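You operate a simulated robot arm through the tools that you are given. There is no shell and no other tool.

You run a simulated two-armed robot. Do the job below in one go: nothing can be reset, and whatever is moved stays where it is left.

Task
Hold the blue tub on the top of the pouch bench steady with one hand and put the seal from the top of the parts bench in it with the other.

The check looks at the end state, three seconds after you hand in, the way a careful person would. Anything else that was tipped, shoved, dropped, spilled or broken makes it a failure. A push-on lid holds only when it is set on centred and level and pressed home; a screw cap is set on level and turned clockwise until tight.

Robot
Two 7-joint arms with two-finger parallel grippers on one trunk, on a base that drives. Base frame: it is fixed to the floor where the robot stands at the start and does not move with it; the origin is under the middle of the robot, x ahead of it, y to its left, z up; the surface under the hand at the start is at about z = 80. Units: cm, degrees, N and s.
The left shoulder is at the start at [2, 11.3, 126], the right one opposite. With the tool pointing down near the work surface each hand reaches from about 10 to 58 cm from the robot's upright axis, wherever it stands, measured 20 degrees to its own side. Payload 1.57 kg a hand.
Tool frame (each hand has its own): the origin (TCP) lies between the finger pads and is the grasp point; the fingertips stand 3 cm ahead of it; z points along the fingers, y is the line along which they close. Largest opening 8 cm; finger width 1.7, thickness 1.2; the body of the gripper, 4 by 8.2 cm, starts 8 cm behind the TCP.
Orientation is told as [roll, pitch, yaw] about the base's x, y, z axes, in that order, counted from this pose: with the fingers straight down and closing along the base's y, the tool's x points along the base's -x, its y along +y and its z along -z.

Tools
- The arms move only by the tool arm_command. It takes "left_deltas", "right_deltas" or both (then of equal length, played together; a hand with none holds still); each is a list that holds one entry, the list of rows, each a list of 7 numbers: the shift along the base's x, y, z in cm, then the turn, a rotation vector about the base's x, y, z in degrees, then the opening, from 0 (shut) to 1 (fully open). In form: [[[dx, dy, dz, ax, ay, az, jaw], ...]]. A call has 1 to 20 rows; each row shifts and turns the commanded pose from where the row before left it. Each row takes 0.2 s and may step no farther than 5 cm and 8.6 degrees from the row before; otherwise, or with a gripper value out of range, the whole call is refused. Where a pose cannot be reached the arm comes as near as it can. A force on the tool above 40 N (or 10 N above the force at the start of the call, whichever is more), or a blocked arm, ends the call early, and 0.2 s more pass. The fingers move at their own pace (about 4.5 cm/s each) and stop on an object; they squeeze with about 32 N. The grip force told is the motor's: it shows also when the fingers shut on nothing. Time passes only in rows, and 0.2 s behind the last, so rows that do not move let the fingers close. The reply holds the time, the measured pose of the TCP, the force on the tool along the base axes, the opening and the grip force, in the units named above and with some noise, with the torque about the TCP (base axes, N m) and any sound that the robot's microphone picked up.
- Cameras (640 x 400 px; columns grow to the right, rows downward): "scene" is now at [9.49, -3.41, 139.06]; the picture's right is [-0.37, -0.93, 0.00], its down [-0.47, 0.19, -0.86] and it looks along [0.80, -0.32, -0.51] (base axes); focal length 270 px, centre (320, 200). "left" rides on the left gripper at [7.2, 0.7, -12.2] in its tool frame; the picture's right is [-0.09, 1.00, 0.00], its down [-0.84, -0.08, -0.54] and it looks along [-0.54, -0.05, 0.84] (tool axes); focal length 238 px, centre (320, 200). "right" rides on the right gripper at [7.2, -0.7, -12.2] in its tool frame; the picture's right is [0.09, 1.00, 0.00], its down [-0.84, 0.08, -0.54] and it looks along [-0.54, 0.05, 0.84] (tool axes); focal length 238 px, centre (320, 200). There is no depth. A picture from a camera that has moved, and an enlarged one, comes with that camera's place and axes in the base frame and with its lens.
- capture(camera): a new picture of that camera. No time passes.
- slide_trunk(by): slides the trunk up (or, below 0, down) by that many cm; the arms and the scene camera ride with it, the base frame stays. It gives what a move gives, with no picture.
- drive_base(legs): drives the robot by 1 to 6 legs, each [ahead, left, turn to the left] in cm, cm and degrees, along the robot's own axes; the way and the turn of a leg run together, so that a leg with both is an arc; at most 150 cm and 180 degrees a leg. The arms and the cameras ride along, it lands a little off, and it stops where it bumps. It gives what a move gives.
- pan_tilt(pan, tilt): turns the head with the scene camera to pan (to the left, within 80 degrees either way) and tilt (down, from -29 to 69), counted from straight ahead of the robot. It gives what a move gives.
- enlarge(camera, box): a new picture of the part [left, top, right, bottom] of that camera's present view, enlarged. No time passes.
- close_job(): hands the job in; it is judged then, once.

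Nothing tells you exact positions but the pictures and the camera data. Unless the task says otherwise, let go and move clear before handing in.

The tools are called after "Request:" by a JSON object that holds its "op" and its "data". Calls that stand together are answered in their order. arm_command: Moves the arms, as the interface text tells. Its arguments: {"type":"object","properties":{"left_deltas":{"type":"array","items":{"type":"array","items":{"type":"array","items":{"type":"number"}}}},"right_deltas":{"type":"array","items":{"type":"array","items":{"type":"array","items":{"type":"number"}}}}},"required":[]} The other tools are called the same way: slide_trunk (by) slides the trunk up or down; drive_base (legs) drives the base; pan_tilt (pan, tilt) turns the head that bears the scene camera; capture (camera) takes a picture; enlarge (camera, box) takes an enlarged picture of a part of a camera's view; close_job () hands the job in.

At the start:

```text
time_s: 0.0
left_tcp_pos: [45.33, -0.51, 121.4]
left_ee_rot: [0.0, 0.1, 0.0]
left_force: [-0.6, -0.8, -0.7]
left_moment: [0.01, 0.02, 0.01]
left_width: 8.01
left_grasp_force: 0.0
right_tcp_pos: [23.77, -32.27, 117.59]
right_ee_rot: [0.0, 0.1, -0.1]
right_force: [-0.4, -0.3, 0.1]
right_moment: [0.0, 0.0, 0.01]
right_width: 8.0
right_grasp_force: 0.2
trunk travel left (down, up): [-31.3, 25.7]
robot x, y, heading: [-0.06, -0.22, -0.0]
head pan, tilt: [-21.9, 30.8]
```

scene: 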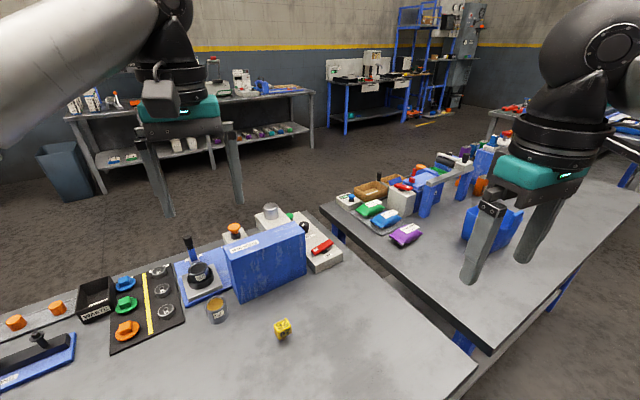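
right: 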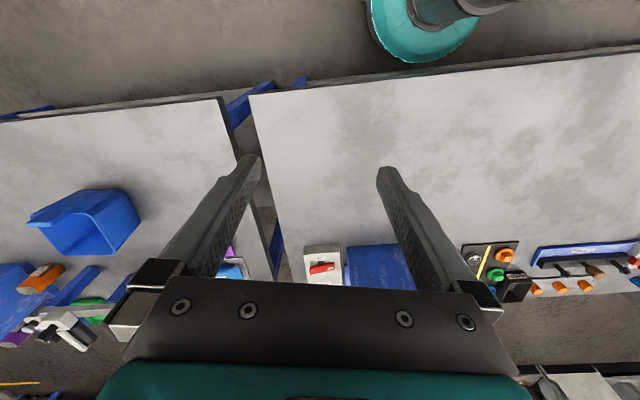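
left: 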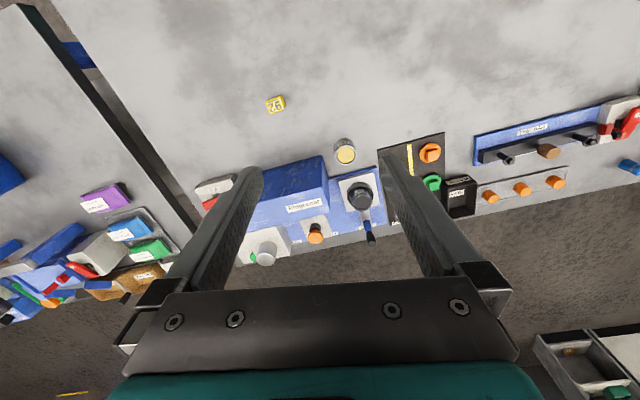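

I see a bench ahead with a blue box, a small yellow tag and a jar, and a bench to the right with pouches and a blue tub. I will look around with the head to identify the benches and find the seal.

Request:
{"op": "enlarge", "data": {"camera": "scene", "box": [0, 200, 320, 400]}}

Request:
{"op": "enlarge", "data": {"camera": "scene", "box": [320, 100, 640, 300]}}

Request:
{"op": "enlarge", "data": {"camera": "left", "box": [160, 80, 480, 280]}}

Request:
{"op": "enlarge", "data": {"camera": "right", "box": [0, 100, 320, 300]}}

```text
2.00 times, centred on (160, 300) of scene
camera zoom: at [9.49, -3.41, 139.06], right [-0.37, -0.93, 0.0], down [-0.47, 0.19, -0.86], along [0.8, -0.32, -0.51], focal length 541 px, centre (640, 0)
```

zoom: 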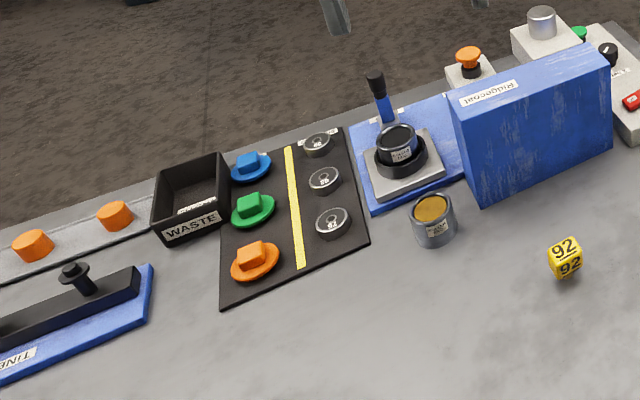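

```text
2.00 times, centred on (480, 200) of scene
camera zoom: at [9.49, -3.41, 139.06], right [-0.37, -0.93, 0.0], down [-0.47, 0.19, -0.86], along [0.8, -0.32, -0.51], focal length 541 px, centre (0, 200)
```

zoom: 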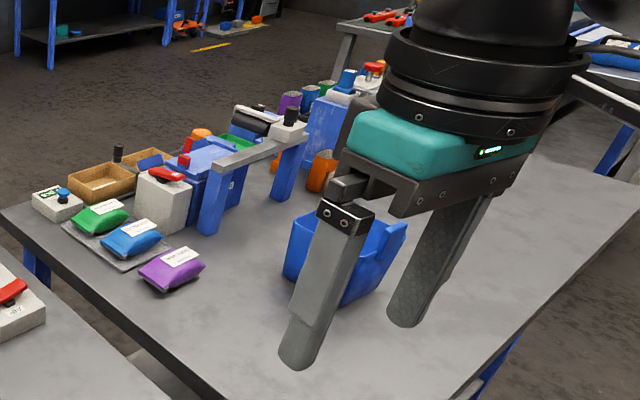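

```text
2.00 times, centred on (320, 180) of left
camera zoom: at [38.29, 0.11, 133.46], right [0.09, 1.0, 0.0], down [0.84, -0.08, 0.54], along [0.54, -0.05, -0.84], focal length 477 px, centre (320, 240)
```

zoom: 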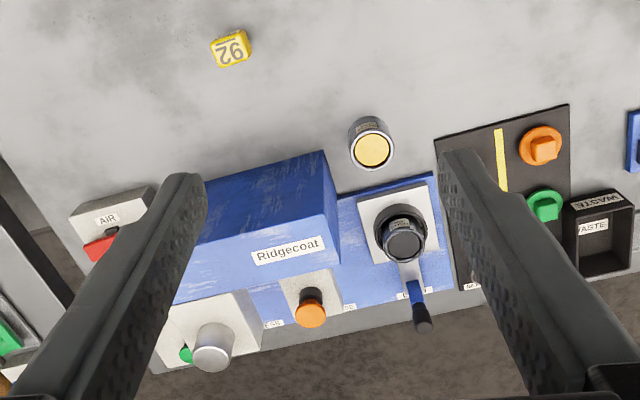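

```text
2.00 times, centred on (160, 200) of right
camera zoom: at [16.59, -32.89, 129.77], right [-0.09, 1.0, 0.0], down [0.84, 0.08, 0.54], along [0.54, 0.05, -0.84], focal length 477 px, centre (640, 200)
```

zoom: 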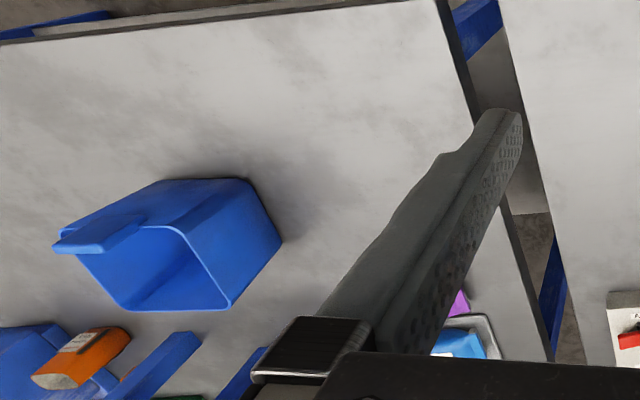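

The pouch bench is to the right with the blue tub; the seal isn't obvious yet. I will pan the head around to find the parts bench and seal.

Request:
{"op": "pan_tilt", "data": {"pan": 30, "tilt": 30}}

Request:
{"op": "capture", "data": {"camera": "scene"}}

Request:
{"op": "pan_tilt", "data": {"pan": -60, "tilt": 30}}

Request:
{"op": "capture", "data": {"camera": "scene"}}

Request:
{"op": "pan_tilt", "data": {"pan": 80, "tilt": 25}}

Request:
{"op": "capture", "data": {"camera": "scene"}}

Request:
{"op": "pan_tilt", "data": {"pan": -80, "tilt": 20}}

Request:
{"op": "capture", "data": {"camera": "scene"}}

```text
time_s: 1.2
left_tcp_pos: [45.47, -0.5, 121.27]
left_ee_rot: [0.0, 0.0, 0.0]
left_force: [0.6, 0.0, 0.2]
left_moment: [0.02, -0.01, -0.04]
left_width: 7.99
left_grasp_force: 0.1
right_tcp_pos: [23.7, -32.35, 117.49]
right_ee_rot: [0.0, 0.0, 0.0]
right_force: [0.1, -0.7, -0.3]
right_moment: [0.0, 0.02, 0.03]
right_width: 8.0
right_grasp_force: 0.2
trunk travel left (down, up): [-31.3, 25.7]
robot x, y, heading: [-0.27, 0.09, -0.0]
head pan, tilt: [30.0, 30.0]
```

```text
taken
camera scene: at [8.97, 4.46, 139.18], right [0.5, -0.87, 0.0], down [-0.43, -0.25, -0.87], along [0.75, 0.43, -0.5], focal length 270 px, centre (320, 200)
```

scene: 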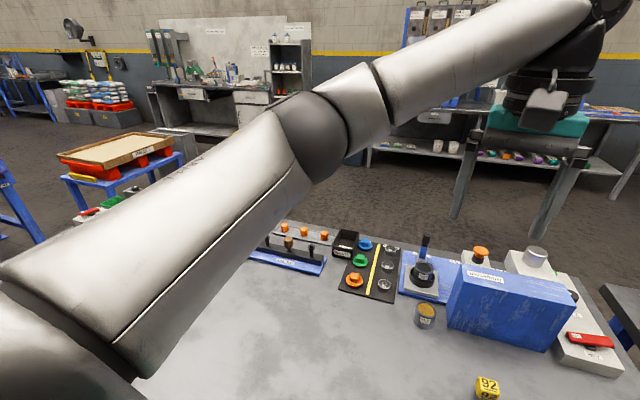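

```text
time_s: 2.9
left_tcp_pos: [45.26, -0.51, 121.24]
left_ee_rot: [-0.1, 0.0, 0.0]
left_force: [-0.9, 0.3, 0.3]
left_moment: [0.0, -0.02, 0.02]
left_width: 7.99
left_grasp_force: 0.0
right_tcp_pos: [23.74, -32.33, 117.54]
right_ee_rot: [0.0, 0.1, 0.0]
right_force: [0.4, 0.4, -1.1]
right_moment: [0.0, 0.0, 0.03]
right_width: 8.01
right_grasp_force: 0.0
trunk travel left (down, up): [-31.3, 25.7]
robot x, y, heading: [-0.11, 0.25, -0.1]
head pan, tilt: [-60.0, 30.0]
```

```text
taken
camera scene: at [5.66, -7.88, 139.18], right [-0.87, -0.5, 0.0], down [-0.25, 0.43, -0.87], along [0.43, -0.75, -0.5], focal length 270 px, centre (320, 200)
```

scene: 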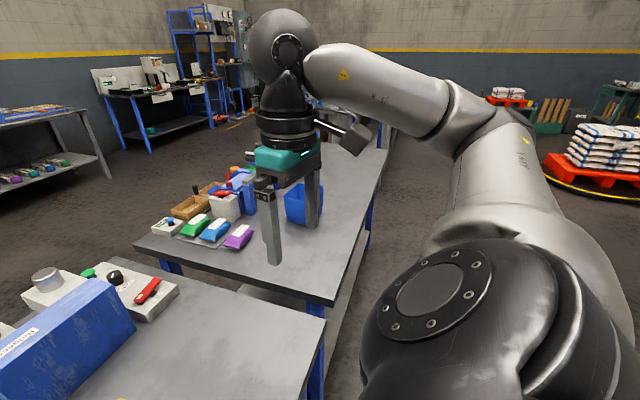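

```text
time_s: 5.1
left_tcp_pos: [45.37, -0.64, 121.42]
left_ee_rot: [-0.1, 0.0, 0.0]
left_force: [1.1, 0.8, -0.1]
left_moment: [0.0, 0.03, -0.02]
left_width: 8.01
left_grasp_force: 0.0
right_tcp_pos: [23.73, -32.25, 117.61]
right_ee_rot: [0.0, 0.0, 0.0]
right_force: [1.0, -0.1, -0.5]
right_moment: [-0.02, -0.02, -0.02]
right_width: 8.01
right_grasp_force: 0.1
trunk travel left (down, up): [-31.3, 25.7]
robot x, y, heading: [0.02, -0.01, -0.2]
head pan, tilt: [80.0, 25.0]
```

```text
taken
camera scene: at [2.74, 9.02, 139.98], right [0.98, -0.17, 0.0], down [-0.07, -0.42, -0.91], along [0.16, 0.89, -0.42], focal length 270 px, centre (320, 200)
```

scene: 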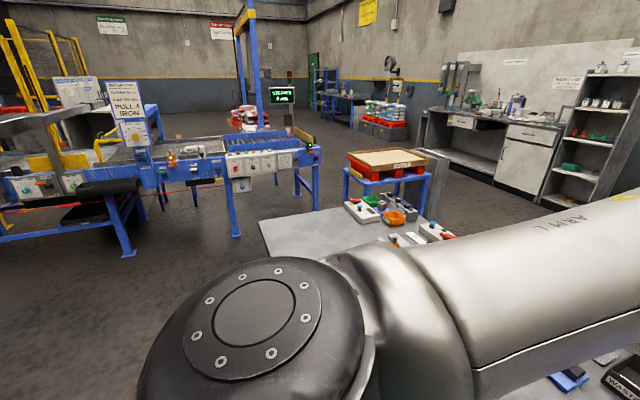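

```text
time_s: 7.5
left_tcp_pos: [45.47, -0.56, 121.26]
left_ee_rot: [0.0, -0.1, 0.0]
left_force: [-0.4, 0.3, 0.1]
left_moment: [0.01, -0.01, -0.02]
left_width: 7.98
left_grasp_force: 0.1
right_tcp_pos: [23.7, -32.29, 117.54]
right_ee_rot: [-0.1, 0.0, -0.1]
right_force: [0.3, 0.4, 0.6]
right_moment: [0.01, 0.02, 0.0]
right_width: 8.02
right_grasp_force: 0.2
trunk travel left (down, up): [-31.3, 25.7]
robot x, y, heading: [-0.02, -0.31, 0.1]
head pan, tilt: [-80.0, 20.0]
```

```text
taken
camera scene: at [2.75, -9.22, 140.79], right [-0.98, -0.17, 0.0], down [-0.06, 0.34, -0.94], along [0.16, -0.93, -0.34], focal length 270 px, centre (320, 200)
```

scene: 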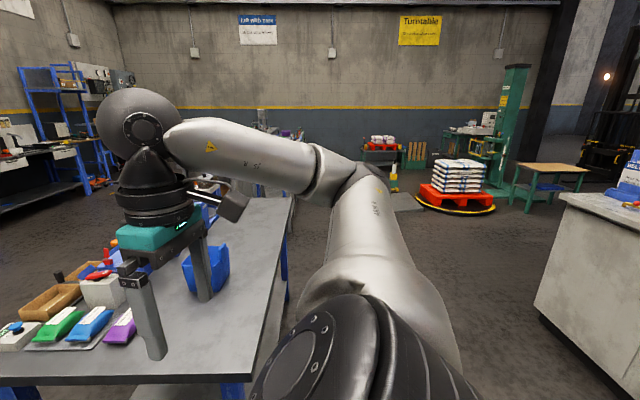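

The hall has many stations. I will zoom on the labels to establish which bench is the parts bench and what the seal is.

Request:
{"op": "enlarge", "data": {"camera": "left", "box": [240, 80, 320, 130]}}

Request:
{"op": "enlarge", "data": {"camera": "left", "box": [380, 80, 640, 240]}}

Request:
{"op": "enlarge", "data": {"camera": "left", "box": [0, 160, 200, 285]}}

Request:
{"op": "pan_tilt", "data": {"pan": 0, "tilt": 45}}

Request:
{"op": "capture", "data": {"camera": "scene"}}

Request:
{"op": "enlarge", "data": {"camera": "scene", "box": [0, 0, 320, 200]}}

Request:
{"op": "enlarge", "data": {"camera": "scene", "box": [240, 100, 440, 225]}}

```text
8.00 times, centred on (280, 105) of left
camera zoom: at [38.29, 0.12, 133.46], right [0.09, 1.0, 0.0], down [0.84, -0.08, 0.54], along [0.54, -0.05, -0.84], focal length 1907 px, centre (640, 960)
```

zoom: 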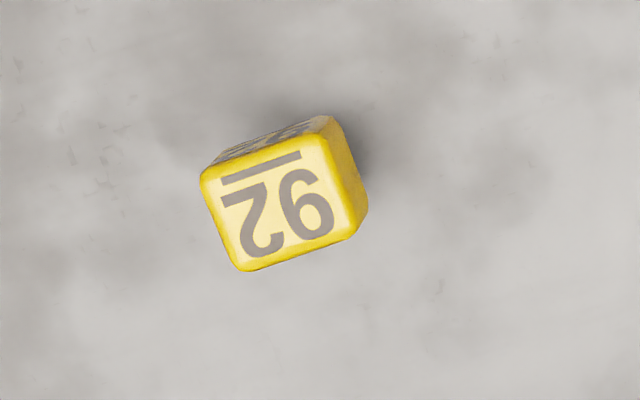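

```text
2.46 times, centred on (510, 160) of left
camera zoom: at [38.29, 0.12, 133.46], right [0.09, 1.0, 0.0], down [0.84, -0.08, 0.54], along [0.54, -0.05, -0.84], focal length 587 px, centre (-148, 298)
```

zoom: 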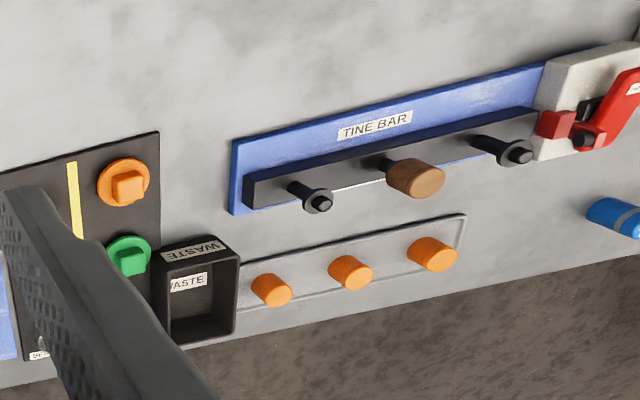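

```text
3.20 times, centred on (100, 222) of left
camera zoom: at [38.29, 0.12, 133.46], right [0.09, 1.0, 0.0], down [0.84, -0.08, 0.54], along [0.54, -0.05, -0.84], focal length 763 px, centre (1024, 128)
```

zoom: 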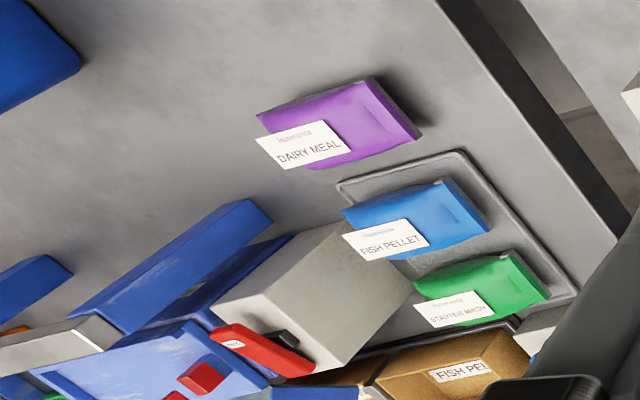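

```text
time_s: 9.1
left_tcp_pos: [45.39, -0.51, 121.28]
left_ee_rot: [0.0, 0.1, 0.0]
left_force: [-0.1, -0.3, 0.5]
left_moment: [0.04, 0.0, -0.02]
left_width: 8.01
left_grasp_force: 0.0
right_tcp_pos: [23.74, -32.25, 117.56]
right_ee_rot: [0.0, 0.1, 0.1]
right_force: [-0.8, -0.1, 1.0]
right_moment: [-0.02, -0.01, 0.0]
right_width: 8.01
right_grasp_force: 0.0
trunk travel left (down, up): [-31.3, 25.7]
robot x, y, heading: [-0.04, 0.11, 0.2]
head pan, tilt: [0.0, 45.0]
```

```text
taken
camera scene: at [9.26, -0.06, 136.92], right [0.0, -1.0, 0.0], down [-0.71, 0.0, -0.71], along [0.71, 0.0, -0.71], focal length 270 px, centre (320, 200)
```

scene: 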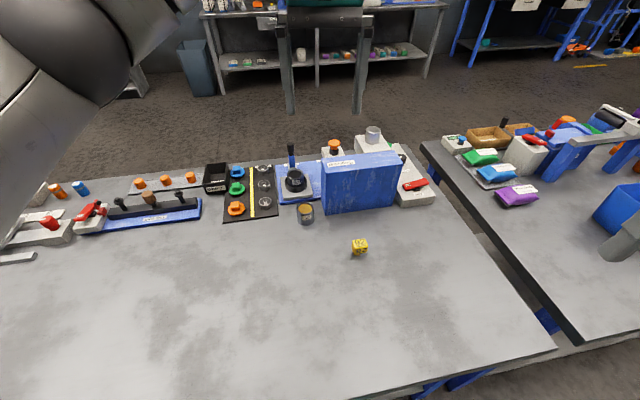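

```text
2.00 times, centred on (160, 100) of scene
camera zoom: at [9.26, -0.06, 136.92], right [0.0, -1.0, 0.0], down [-0.71, 0.0, -0.71], along [0.71, 0.0, -0.71], focal length 541 px, centre (640, 400)
```

zoom: 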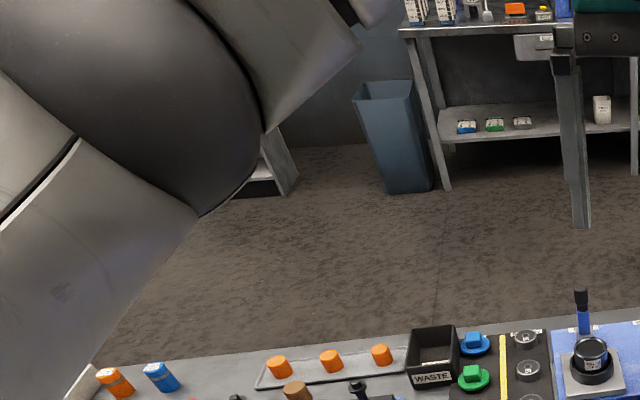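

```text
3.20 times, centred on (340, 162) of scene
camera zoom: at [9.26, -0.06, 136.92], right [0.0, -1.0, 0.0], down [-0.71, 0.0, -0.71], along [0.71, 0.0, -0.71], focal length 865 px, centre (256, 320)
```

zoom: 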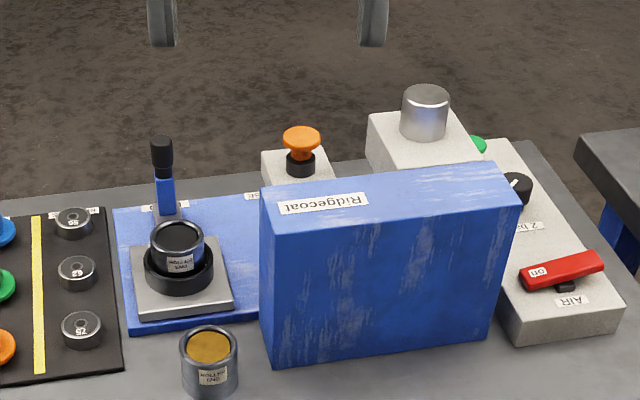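

The front bench carries a pad/coating fixture and a loose yellow "92" cube. I'll survey the other benches in zoom before deciding which is the parts bench.

Request:
{"op": "pan_tilt", "data": {"pan": -5, "tilt": 10}}

Request:
{"op": "capture", "data": {"camera": "scene"}}

Request:
{"op": "enlarge", "data": {"camera": "scene", "box": [120, 140, 440, 340]}}

Request:
{"op": "pan_tilt", "data": {"pan": -45, "tilt": 10}}

Request:
{"op": "capture", "data": {"camera": "scene"}}

Request:
{"op": "enlarge", "data": {"camera": "scene", "box": [80, 100, 400, 300]}}

Request:
{"op": "pan_tilt", "data": {"pan": 45, "tilt": 10}}

Request:
{"op": "capture", "data": {"camera": "scene"}}

Request:
{"op": "enlarge", "data": {"camera": "scene", "box": [80, 100, 400, 300]}}

```text
time_s: 10.1
left_tcp_pos: [45.44, -0.46, 121.4]
left_ee_rot: [0.1, 0.0, 0.0]
left_force: [-0.8, -0.4, 0.0]
left_moment: [-0.03, 0.02, -0.02]
left_width: 7.96
left_grasp_force: 0.1
right_tcp_pos: [23.8, -32.31, 117.62]
right_ee_rot: [0.0, 0.1, 0.0]
right_force: [-0.1, -0.7, -0.5]
right_moment: [-0.02, -0.01, -0.01]
right_width: 8.01
right_grasp_force: 0.0
trunk travel left (down, up): [-31.3, 25.7]
robot x, y, heading: [-0.14, 0.18, 0.0]
head pan, tilt: [-5.0, 10.0]
```

```text
taken
camera scene: at [10.4, -0.86, 142.41], right [-0.09, -1.0, 0.0], down [-0.17, 0.02, -0.98], along [0.98, -0.09, -0.17], focal length 270 px, centre (320, 200)
```

scene: 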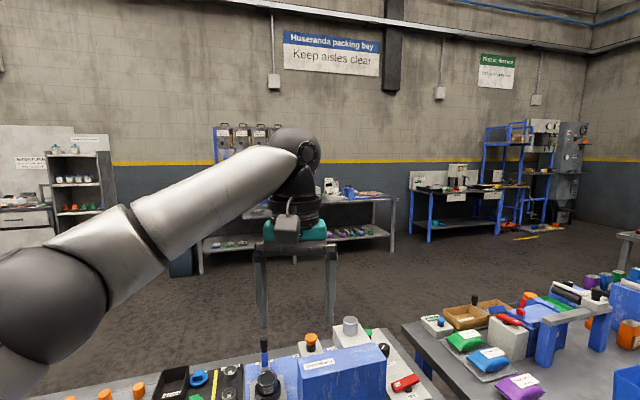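

```text
2.00 times, centred on (280, 240) of scene
camera zoom: at [10.4, -0.86, 142.41], right [-0.09, -1.0, 0.0], down [-0.17, 0.02, -0.98], along [0.98, -0.09, -0.17], focal length 541 px, centre (400, 120)
```

zoom: 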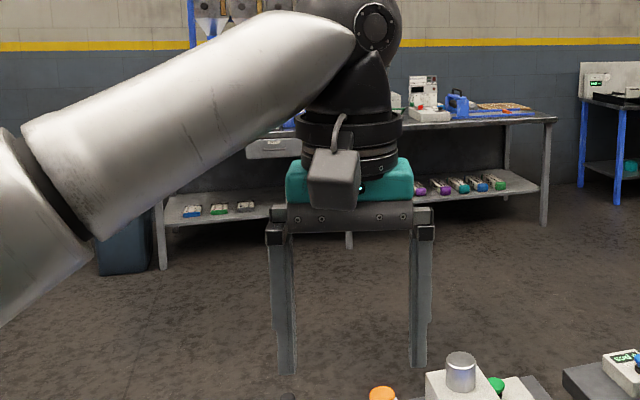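

```text
time_s: 11.2
left_tcp_pos: [45.42, -0.56, 121.35]
left_ee_rot: [0.1, 0.0, 0.1]
left_force: [0.4, 0.1, -0.7]
left_moment: [0.01, 0.02, -0.01]
left_width: 8.01
left_grasp_force: 0.0
right_tcp_pos: [23.62, -32.3, 117.65]
right_ee_rot: [0.0, 0.1, 0.0]
right_force: [-0.3, 0.0, 0.0]
right_moment: [-0.01, 0.01, 0.0]
right_width: 8.0
right_grasp_force: 0.0
trunk travel left (down, up): [-31.3, 25.7]
robot x, y, heading: [0.12, 0.13, 0.1]
head pan, tilt: [-45.0, 10.0]
```

```text
taken
camera scene: at [7.71, -6.62, 142.42], right [-0.71, -0.71, 0.0], down [-0.12, 0.12, -0.98], along [0.7, -0.7, -0.17], focal length 270 px, centre (320, 200)
```

scene: 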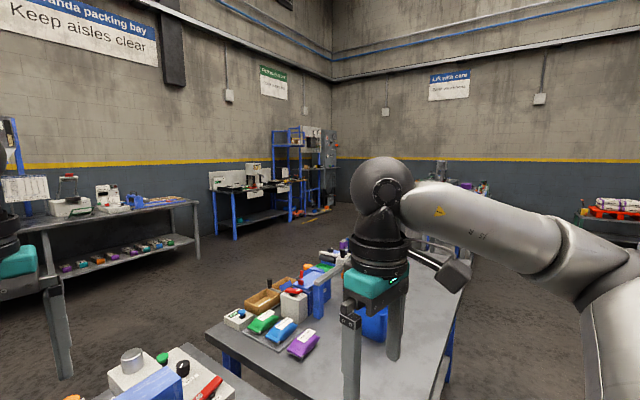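

```text
2.00 times, centred on (240, 200) of scene
camera zoom: at [7.71, -6.62, 142.42], right [-0.71, -0.71, 0.0], down [-0.12, 0.12, -0.98], along [0.7, -0.7, -0.17], focal length 541 px, centre (480, 200)
```

zoom: 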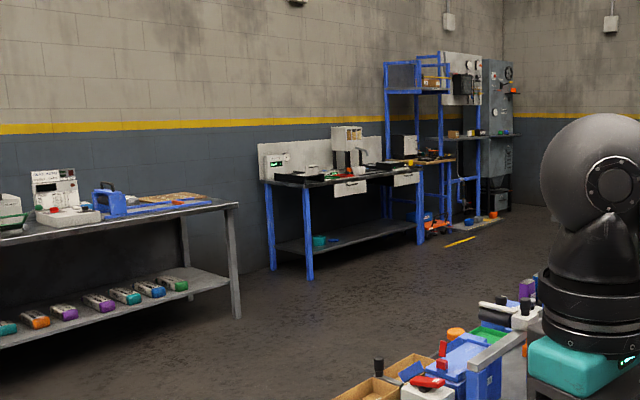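

```text
time_s: 12.8
left_tcp_pos: [45.33, -0.53, 121.39]
left_ee_rot: [-0.1, 0.0, 0.0]
left_force: [0.3, 1.5, 0.1]
left_moment: [-0.01, -0.01, -0.02]
left_width: 8.05
left_grasp_force: 0.1
right_tcp_pos: [23.74, -32.21, 117.69]
right_ee_rot: [0.0, -0.1, -0.1]
right_force: [0.3, 1.2, 0.8]
right_moment: [-0.03, -0.02, -0.02]
right_width: 7.98
right_grasp_force: 0.1
trunk travel left (down, up): [-31.3, 25.7]
robot x, y, heading: [-0.22, 0.2, -0.1]
head pan, tilt: [45.0, 10.0]
```

```text
taken
camera scene: at [7.71, 6.52, 142.42], right [0.71, -0.71, 0.0], down [-0.12, -0.12, -0.98], along [0.7, 0.7, -0.17], focal length 270 px, centre (320, 200)
```

scene: 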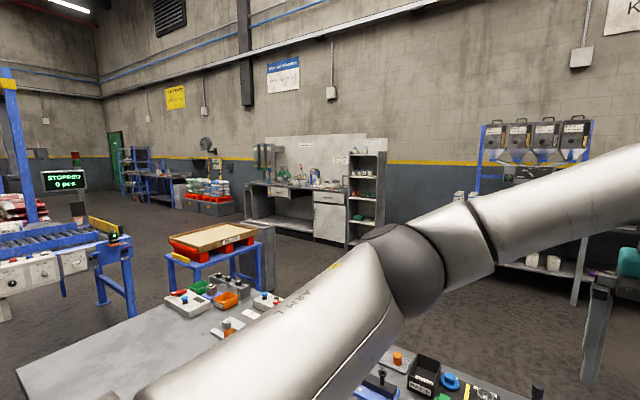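

```text
2.00 times, centred on (240, 200) of scene
camera zoom: at [7.71, 6.52, 142.42], right [0.71, -0.71, 0.0], down [-0.12, -0.12, -0.98], along [0.7, 0.7, -0.17], focal length 541 px, centre (480, 200)
```

zoom: 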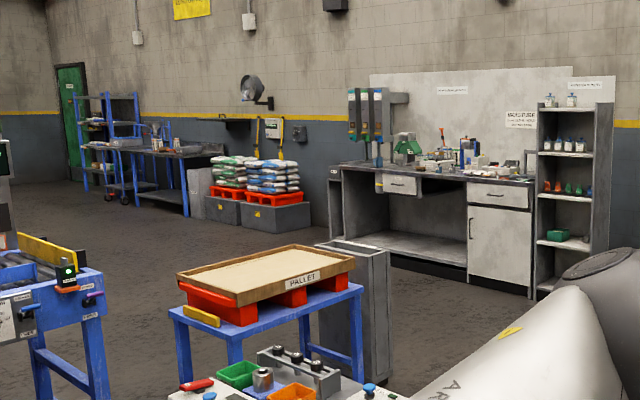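

Three work benches are near: left (with small bins and a pallet), centre (Ridgecoat) and right (pouches). I'll look closer at the left bench and the far side of the pouch bench.

Request:
{"op": "pan_tilt", "data": {"pan": 62, "tilt": 20}}

Request:
{"op": "enlarge", "data": {"camera": "scene", "box": [160, 120, 480, 320]}}

Request:
{"op": "enlarge", "data": {"camera": "scene", "box": [220, 180, 380, 280]}}

Request:
{"op": "pan_tilt", "data": {"pan": 15, "tilt": 40}}

Request:
{"op": "capture", "data": {"camera": "scene"}}

Request:
{"op": "enlarge", "data": {"camera": "scene", "box": [160, 150, 400, 300]}}

Request:
{"op": "pan_tilt", "data": {"pan": -40, "tilt": 30}}

Request:
{"op": "capture", "data": {"camera": "scene"}}

Request:
{"op": "enlarge", "data": {"camera": "scene", "box": [150, 80, 470, 280]}}

```text
time_s: 13.6
left_tcp_pos: [45.33, -0.46, 121.29]
left_ee_rot: [0.1, -0.1, -0.1]
left_force: [0.9, -0.3, 0.3]
left_moment: [0.0, -0.01, 0.01]
left_width: 7.99
left_grasp_force: 0.1
right_tcp_pos: [23.78, -32.17, 117.64]
right_ee_rot: [0.0, 0.0, 0.0]
right_force: [-0.9, 0.3, 0.8]
right_moment: [0.02, 0.04, -0.02]
right_width: 8.01
right_grasp_force: 0.0
trunk travel left (down, up): [-31.3, 25.7]
robot x, y, heading: [-0.0, -0.07, -0.0]
head pan, tilt: [62.0, 20.0]
```

```text
2.00 times, centred on (320, 220) of scene
camera zoom: at [5.51, 8.17, 140.79], right [0.88, -0.47, 0.0], down [-0.16, -0.3, -0.94], along [0.44, 0.83, -0.34], focal length 541 px, centre (320, 160)
```

zoom: 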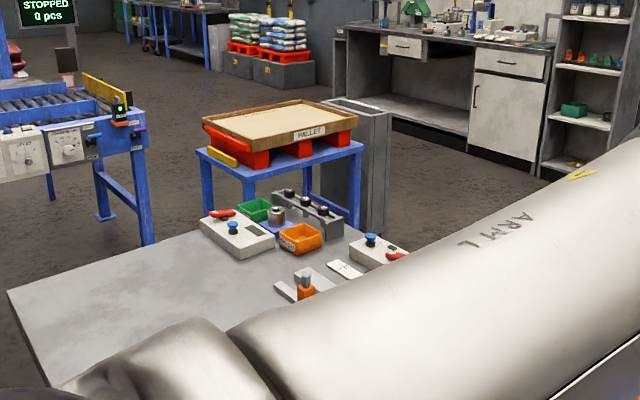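

```text
4.00 times, centred on (300, 230) of scene
camera zoom: at [5.51, 8.17, 140.79], right [0.88, -0.47, 0.0], down [-0.16, -0.3, -0.94], along [0.44, 0.83, -0.34], focal length 1082 px, centre (400, 80)
```

zoom: 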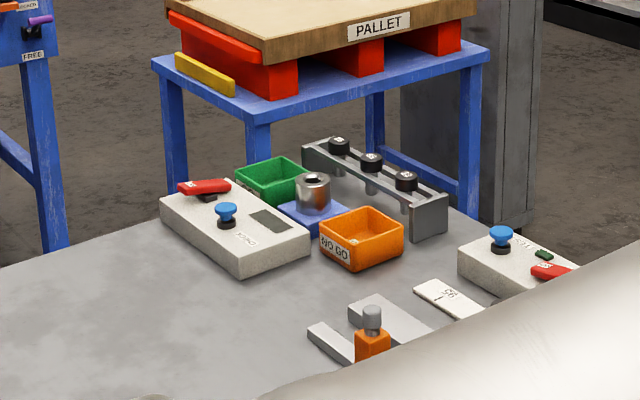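

```text
time_s: 14.8
left_tcp_pos: [45.5, -0.56, 121.29]
left_ee_rot: [0.0, 0.0, 0.0]
left_force: [-0.1, -0.4, -0.2]
left_moment: [-0.02, 0.05, -0.01]
left_width: 8.01
left_grasp_force: 0.0
right_tcp_pos: [23.78, -32.26, 117.52]
right_ee_rot: [0.0, 0.0, 0.1]
right_force: [0.4, -0.4, 0.3]
right_moment: [-0.03, -0.02, -0.02]
right_width: 8.01
right_grasp_force: 0.1
trunk travel left (down, up): [-31.3, 25.7]
robot x, y, heading: [0.03, 0.25, -0.1]
head pan, tilt: [15.0, 40.0]
```

```text
taken
camera scene: at [9.34, 2.16, 137.65], right [0.26, -0.97, 0.0], down [-0.62, -0.17, -0.77], along [0.74, 0.2, -0.64], focal length 270 px, centre (320, 200)
```

scene: 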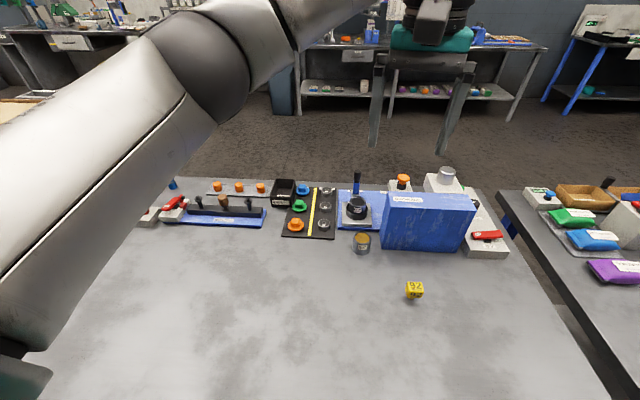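

```text
2.67 times, centred on (280, 225) of scene
camera zoom: at [9.34, 2.16, 137.65], right [0.26, -0.97, 0.0], down [-0.62, -0.17, -0.77], along [0.74, 0.2, -0.64], focal length 721 px, centre (427, 133)
```

zoom: 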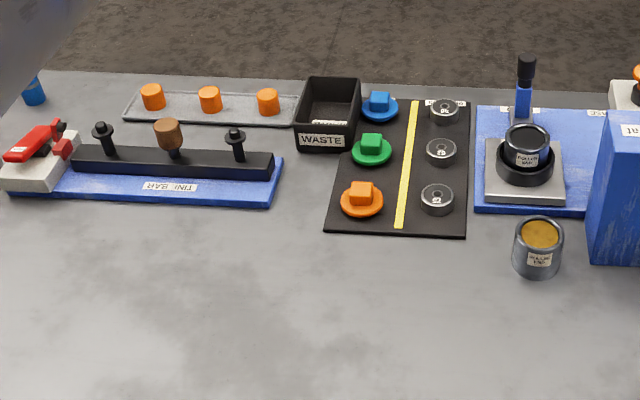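

```text
time_s: 16.0
left_tcp_pos: [45.45, -0.59, 121.36]
left_ee_rot: [0.0, 0.0, 0.1]
left_force: [1.0, -0.1, 0.7]
left_moment: [0.0, -0.06, 0.01]
left_width: 8.01
left_grasp_force: 0.0
right_tcp_pos: [23.72, -32.26, 117.6]
right_ee_rot: [-0.1, 0.0, 0.0]
right_force: [-0.5, -0.6, -0.4]
right_moment: [0.03, -0.03, 0.03]
right_width: 8.0
right_grasp_force: 0.0
trunk travel left (down, up): [-31.3, 25.7]
robot x, y, heading: [0.41, 0.01, -0.1]
head pan, tilt: [-40.0, 30.0]
```

```text
taken
camera scene: at [8.06, -5.86, 139.18], right [-0.64, -0.77, 0.0], down [-0.38, 0.32, -0.87], along [0.66, -0.56, -0.5], focal length 270 px, centre (320, 200)
```

scene: 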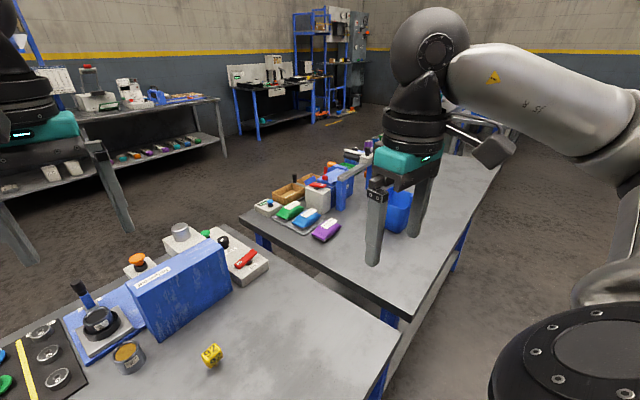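

```text
2.00 times, centred on (310, 180) of scene
camera zoom: at [8.06, -5.86, 139.18], right [-0.64, -0.77, 0.0], down [-0.38, 0.32, -0.87], along [0.66, -0.56, -0.5], focal length 541 px, centre (340, 240)
```

zoom: 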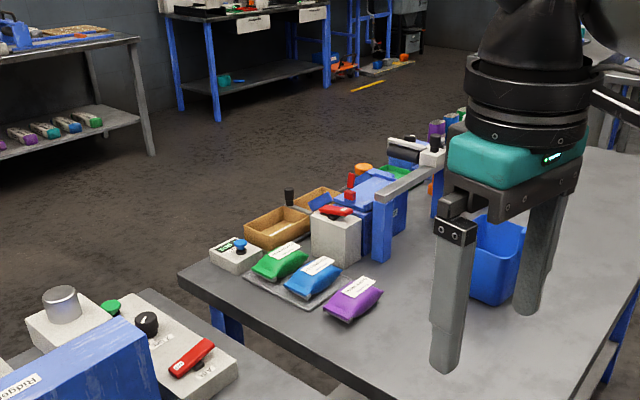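

The front bench appears to be the parts bench, with a loose yellow "92" block at about (48, -10). I'll zoom on the labels and details to confirm what is the seal.

Request:
{"op": "enlarge", "data": {"camera": "left", "box": [330, 130, 410, 180]}}

Request:
{"op": "enlarge", "data": {"camera": "left", "box": [560, 90, 640, 190]}}

Request:
{"op": "pan_tilt", "data": {"pan": 0, "tilt": 45}}

Request:
{"op": "enlarge", "data": {"camera": "scene", "box": [220, 150, 300, 200]}}

Request:
{"op": "enlarge", "data": {"camera": "scene", "box": [320, 220, 400, 270]}}

Request:
{"op": "enlarge", "data": {"camera": "scene", "box": [270, 170, 350, 220]}}

Request:
{"op": "enlarge", "data": {"camera": "scene", "box": [0, 150, 160, 250]}}

```text
8.00 times, centred on (370, 155) of left
camera zoom: at [38.29, 0.12, 133.46], right [0.09, 1.0, 0.0], down [0.84, -0.08, 0.54], along [0.54, -0.05, -0.84], focal length 1907 px, centre (-80, 560)
```

zoom: 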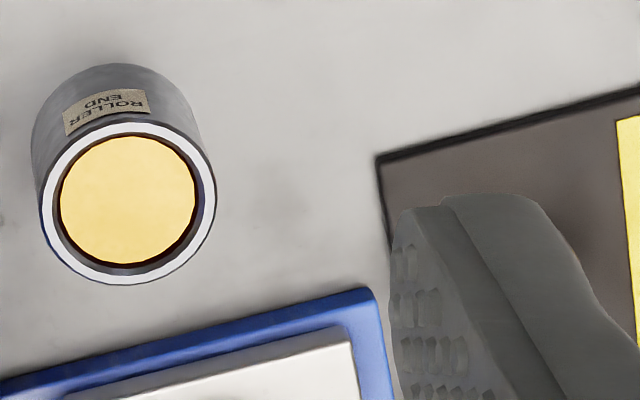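

```text
4.00 times, centred on (600, 140) of left
camera zoom: at [38.29, 0.12, 133.46], right [0.09, 1.0, 0.0], down [0.84, -0.08, 0.54], along [0.54, -0.05, -0.84], focal length 953 px, centre (-800, 440)
```

zoom: 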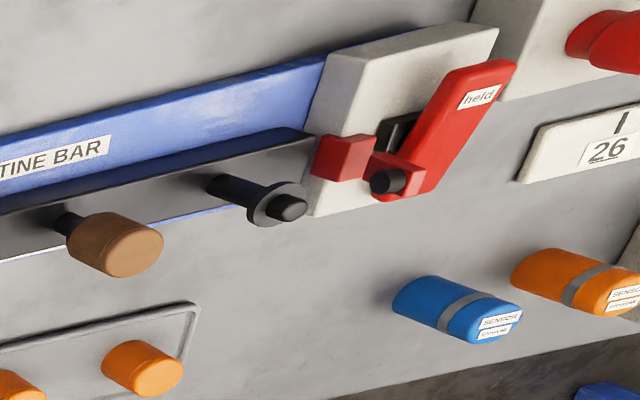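

```text
time_s: 17.1
left_tcp_pos: [45.4, -0.64, 121.32]
left_ee_rot: [0.0, 0.0, -0.1]
left_force: [-0.8, 0.7, 0.5]
left_moment: [0.01, -0.06, 0.0]
left_width: 8.0
left_grasp_force: 0.0
right_tcp_pos: [23.67, -32.27, 117.48]
right_ee_rot: [0.1, 0.0, -0.1]
right_force: [0.1, -0.6, 0.7]
right_moment: [0.01, 0.01, 0.0]
right_width: 8.0
right_grasp_force: 0.1
trunk travel left (down, up): [-31.3, 25.7]
robot x, y, heading: [0.03, -0.29, -0.2]
head pan, tilt: [0.0, 45.0]
```

```text
8.00 times, centred on (260, 175) of scene
camera zoom: at [9.26, -0.06, 136.92], right [0.0, -1.0, 0.0], down [-0.71, 0.0, -0.71], along [0.71, 0.0, -0.71], focal length 2164 px, centre (800, 400)
```

zoom: 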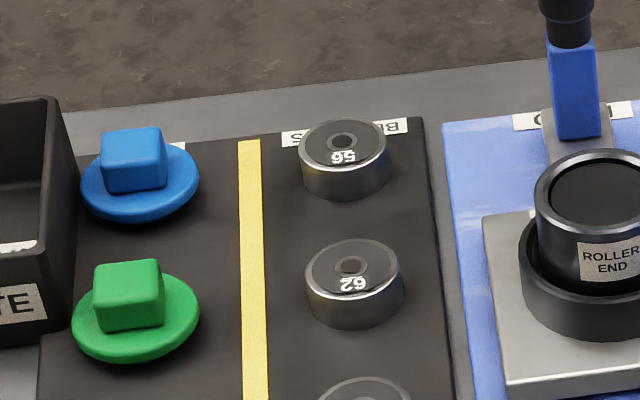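

```text
8.00 times, centred on (360, 245) of scene
camera zoom: at [9.26, -0.06, 136.92], right [0.0, -1.0, 0.0], down [-0.71, 0.0, -0.71], along [0.71, 0.0, -0.71], focal length 2164 px, centre (0, -160)
```

zoom: 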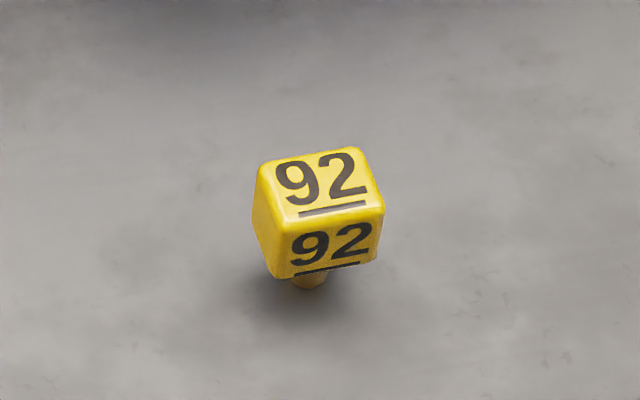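

```text
8.00 times, centred on (310, 195) of scene
camera zoom: at [9.26, -0.06, 136.92], right [0.0, -1.0, 0.0], down [-0.71, 0.0, -0.71], along [0.71, 0.0, -0.71], focal length 2164 px, centre (400, 240)
```

zoom: 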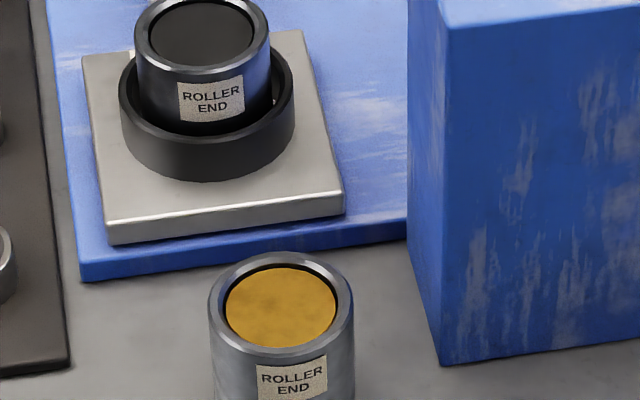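

```text
4.00 times, centred on (80, 200) of scene
camera zoom: at [9.26, -0.06, 136.92], right [0.0, -1.0, 0.0], down [-0.71, 0.0, -0.71], along [0.71, 0.0, -0.71], focal length 1082 px, centre (1280, 200)
```

zoom: 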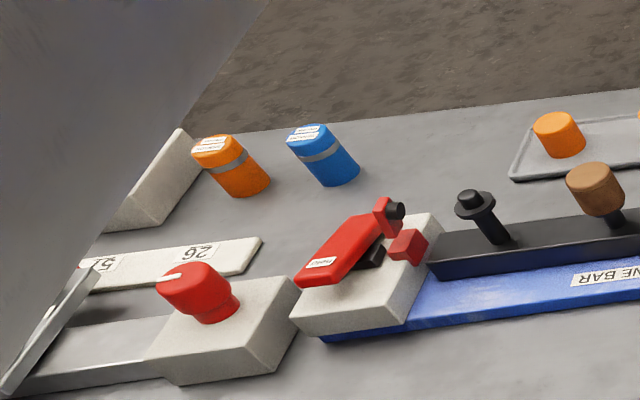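

The yellow "92" piece is a numbered block on a short stem, like a bolt seal, standing on the centre bench. Before committing I'll shift the left hand to read the mat's labels and get a better look.

Request:
{"op": "arm_command", "data": {"left_deltas": [[[2, 5, 0, 0, 0, 0, 1], [2, 5, 0, 0, 0, 0, 1], [2, 5, 0, 0, 0, 0, 1], [2, 3, 0, 0, 0, 0, 1]]]}}

Request:
{"op": "capture", "data": {"camera": "left"}}

Request:
{"op": "enlarge", "data": {"camera": "left", "box": [220, 120, 420, 245]}}

Request:
{"op": "enlarge", "data": {"camera": "left", "box": [400, 60, 640, 210]}}

Request:
{"op": "capture", "data": {"camera": "scene"}}

```text
refused: row 1 steps farther than a row can; nothing moved
```

```text
taken
camera left: at [38.29, 0.11, 133.46], right [0.09, 1.0, 0.0], down [0.84, -0.08, 0.54], along [0.54, -0.05, -0.84], focal length 238 px, centre (320, 200)
```

left: 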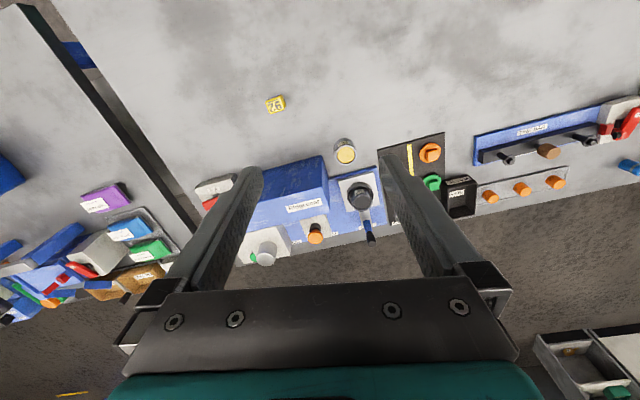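

```text
3.20 times, centred on (320, 182) of left
camera zoom: at [38.29, 0.11, 133.46], right [0.09, 1.0, 0.0], down [0.84, -0.08, 0.54], along [0.54, -0.05, -0.84], focal length 763 px, centre (320, 256)
```

zoom: 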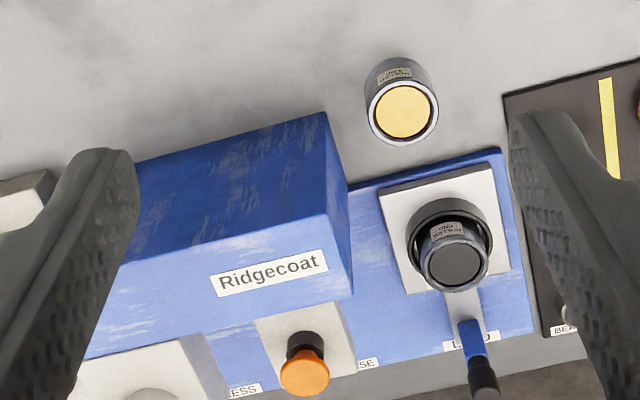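

```text
2.67 times, centred on (520, 135) of left
camera zoom: at [38.29, 0.11, 133.46], right [0.09, 1.0, 0.0], down [0.84, -0.08, 0.54], along [0.54, -0.05, -0.84], focal length 636 px, centre (-213, 373)
```

zoom: 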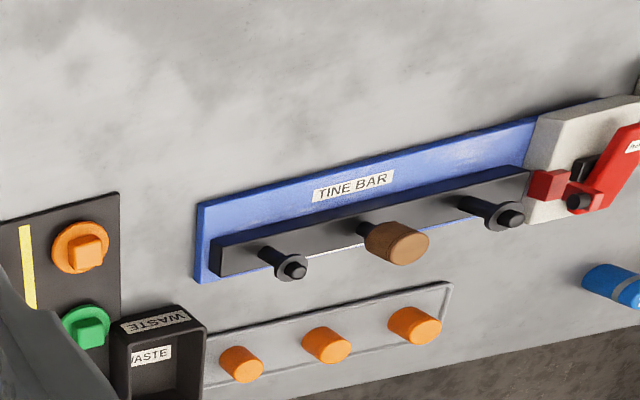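

```text
taken
camera scene: at [9.26, -0.06, 136.92], right [0.0, -1.0, 0.0], down [-0.71, 0.0, -0.71], along [0.71, 0.0, -0.71], focal length 270 px, centre (320, 200)
```

scene: 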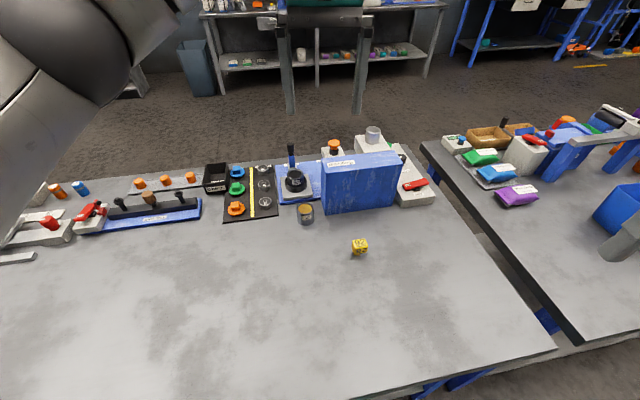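

The call was refused because the steps exceeded 5 cm; I'll redo with smaller steps to read the mat's labels.

Request:
{"op": "arm_command", "data": {"left_deltas": [[[1.5, 4, 0, 0, 0, 0, 1], [1.5, 4, 0, 0, 0, 0, 1], [1.5, 4, 0, 0, 0, 0, 1], [1.5, 4, 0, 0, 0, 0, 1]]]}}

Request:
{"op": "capture", "data": {"camera": "left"}}

Request:
{"op": "enlarge", "data": {"camera": "left", "box": [240, 120, 440, 245]}}

Request:
{"op": "enlarge", "data": {"camera": "left", "box": [400, 60, 640, 210]}}

Request:
{"op": "capture", "data": {"camera": "scene"}}

```text
time_s: 18.1
left_tcp_pos: [51.38, 15.47, 121.35]
left_ee_rot: [0.0, 0.0, 0.0]
left_force: [-0.3, -0.1, -0.3]
left_moment: [0.0, 0.03, -0.01]
left_width: 8.01
left_grasp_force: 0.0
right_tcp_pos: [23.65, -32.27, 117.62]
right_ee_rot: [0.0, 0.0, 0.0]
right_force: [0.3, 0.7, -0.7]
right_moment: [-0.01, 0.0, 0.02]
right_width: 8.0
right_grasp_force: 0.1
trunk travel left (down, up): [-31.3, 25.7]
robot x, y, heading: [0.15, -0.27, -0.2]
head pan, tilt: [0.0, 45.0]
```

```text
taken
camera left: at [44.33, 16.14, 133.52], right [0.09, 1.0, 0.0], down [0.84, -0.08, 0.54], along [0.54, -0.05, -0.84], focal length 238 px, centre (320, 200)
```

left: 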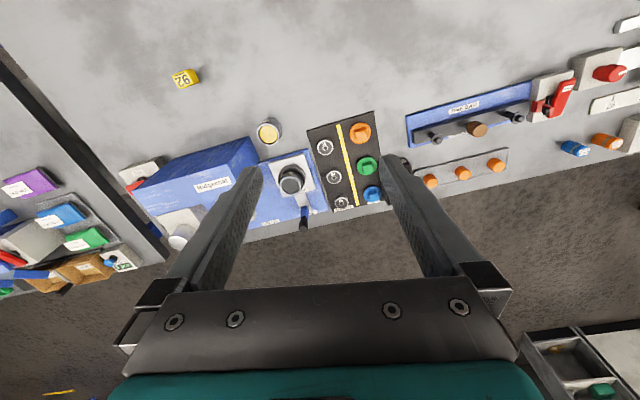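

```text
3.20 times, centred on (340, 182) of left
camera zoom: at [44.33, 16.14, 133.52], right [0.09, 1.0, 0.0], down [0.84, -0.08, 0.54], along [0.54, -0.05, -0.84], focal length 763 px, centre (256, 256)
```

zoom: 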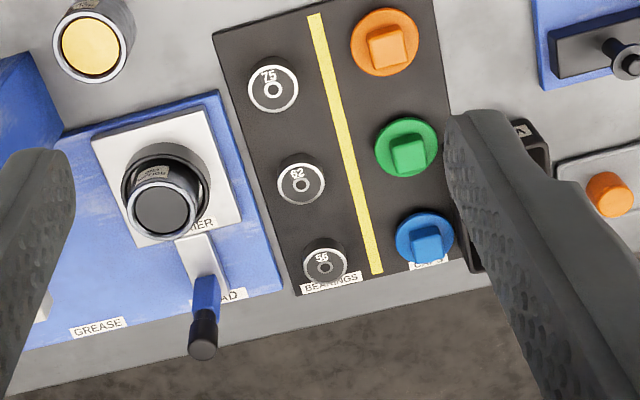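

```text
2.67 times, centred on (520, 135) of left
camera zoom: at [44.33, 16.14, 133.52], right [0.09, 1.0, 0.0], down [0.84, -0.08, 0.54], along [0.54, -0.05, -0.84], focal length 636 px, centre (-213, 373)
```

zoom: 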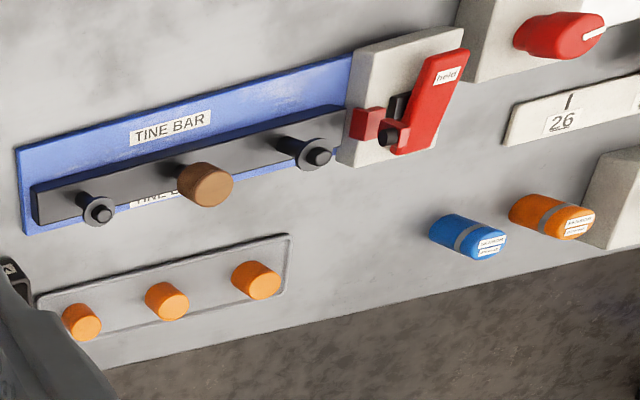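

```text
taken
camera scene: at [9.27, 0.0, 136.92], right [0.0, -1.0, 0.0], down [-0.71, 0.0, -0.71], along [0.71, 0.0, -0.71], focal length 270 px, centre (320, 200)
```

scene: 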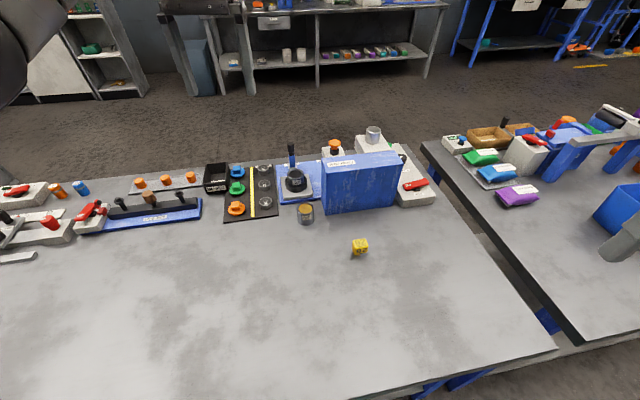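

The mat reads BEARINGS and CAPS, so the numbered yellow piece is the likely seal. One last check of the left bench now the arm has moved.

Request:
{"op": "pan_tilt", "data": {"pan": 50, "tilt": 30}}

Request:
{"op": "capture", "data": {"camera": "scene"}}

Request:
{"op": "pan_tilt", "data": {"pan": 75, "tilt": 30}}

Request:
{"op": "capture", "data": {"camera": "scene"}}

Request:
{"op": "enlarge", "data": {"camera": "scene", "box": [220, 100, 540, 300]}}

```text
time_s: 19.2
left_tcp_pos: [51.48, 15.36, 121.34]
left_ee_rot: [0.0, 0.0, -0.1]
left_force: [1.0, -0.8, 1.1]
left_moment: [0.01, 0.0, -0.01]
left_width: 7.98
left_grasp_force: 0.1
right_tcp_pos: [23.81, -32.34, 117.53]
right_ee_rot: [-0.1, 0.0, 0.0]
right_force: [-0.1, 0.3, 0.3]
right_moment: [0.01, 0.01, 0.01]
right_width: 8.0
right_grasp_force: 0.1
trunk travel left (down, up): [-31.3, 25.7]
robot x, y, heading: [-0.28, -0.38, -0.2]
head pan, tilt: [50.0, 30.0]
```

```text
taken
camera scene: at [6.95, 6.87, 139.18], right [0.77, -0.64, 0.0], down [-0.32, -0.38, -0.87], along [0.56, 0.66, -0.5], focal length 270 px, centre (320, 200)
```

scene: 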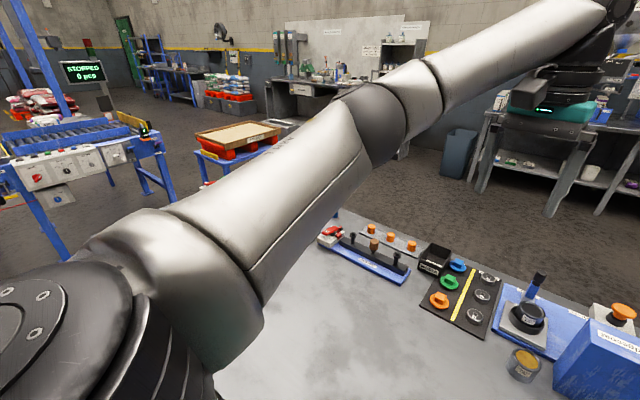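

```text
time_s: 20.1
left_tcp_pos: [51.45, 15.39, 121.27]
left_ee_rot: [0.0, 0.0, 0.0]
left_force: [0.6, 0.8, -0.6]
left_moment: [-0.03, 0.02, 0.02]
left_width: 8.0
left_grasp_force: 0.1
right_tcp_pos: [23.7, -32.2, 117.65]
right_ee_rot: [0.0, -0.1, 0.1]
right_force: [0.0, -0.4, 0.5]
right_moment: [0.01, -0.01, -0.03]
right_width: 7.99
right_grasp_force: 0.1
trunk travel left (down, up): [-31.3, 25.7]
robot x, y, heading: [-0.2, 0.06, 0.5]
head pan, tilt: [75.0, 30.0]
```

```text
taken
camera scene: at [3.48, 8.68, 139.18], right [0.97, -0.26, 0.0], down [-0.13, -0.48, -0.87], along [0.22, 0.84, -0.5], focal length 270 px, centre (320, 200)
```

scene: 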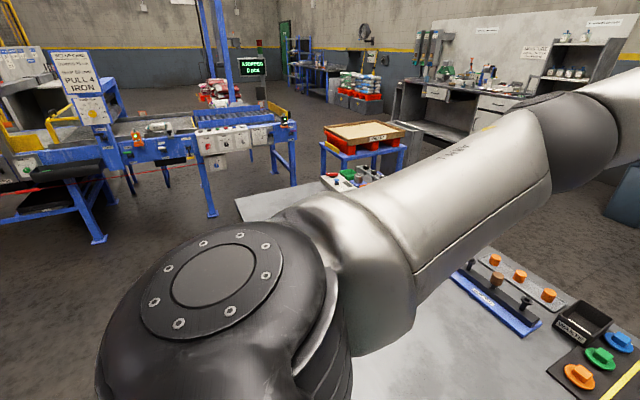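

```text
2.00 times, centred on (380, 200) of scene
camera zoom: at [3.48, 8.68, 139.18], right [0.97, -0.26, 0.0], down [-0.13, -0.48, -0.87], along [0.22, 0.84, -0.5], focal length 541 px, centre (200, 200)
```

zoom: 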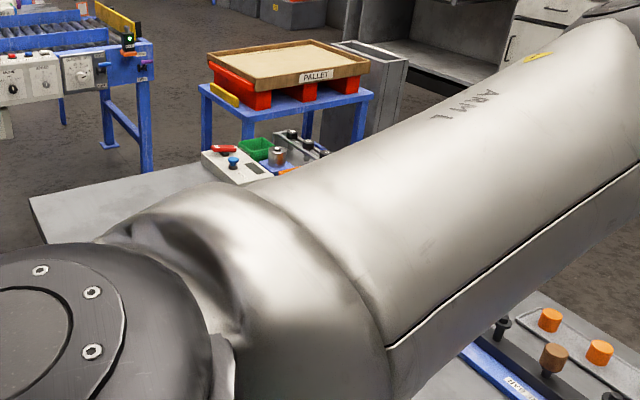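

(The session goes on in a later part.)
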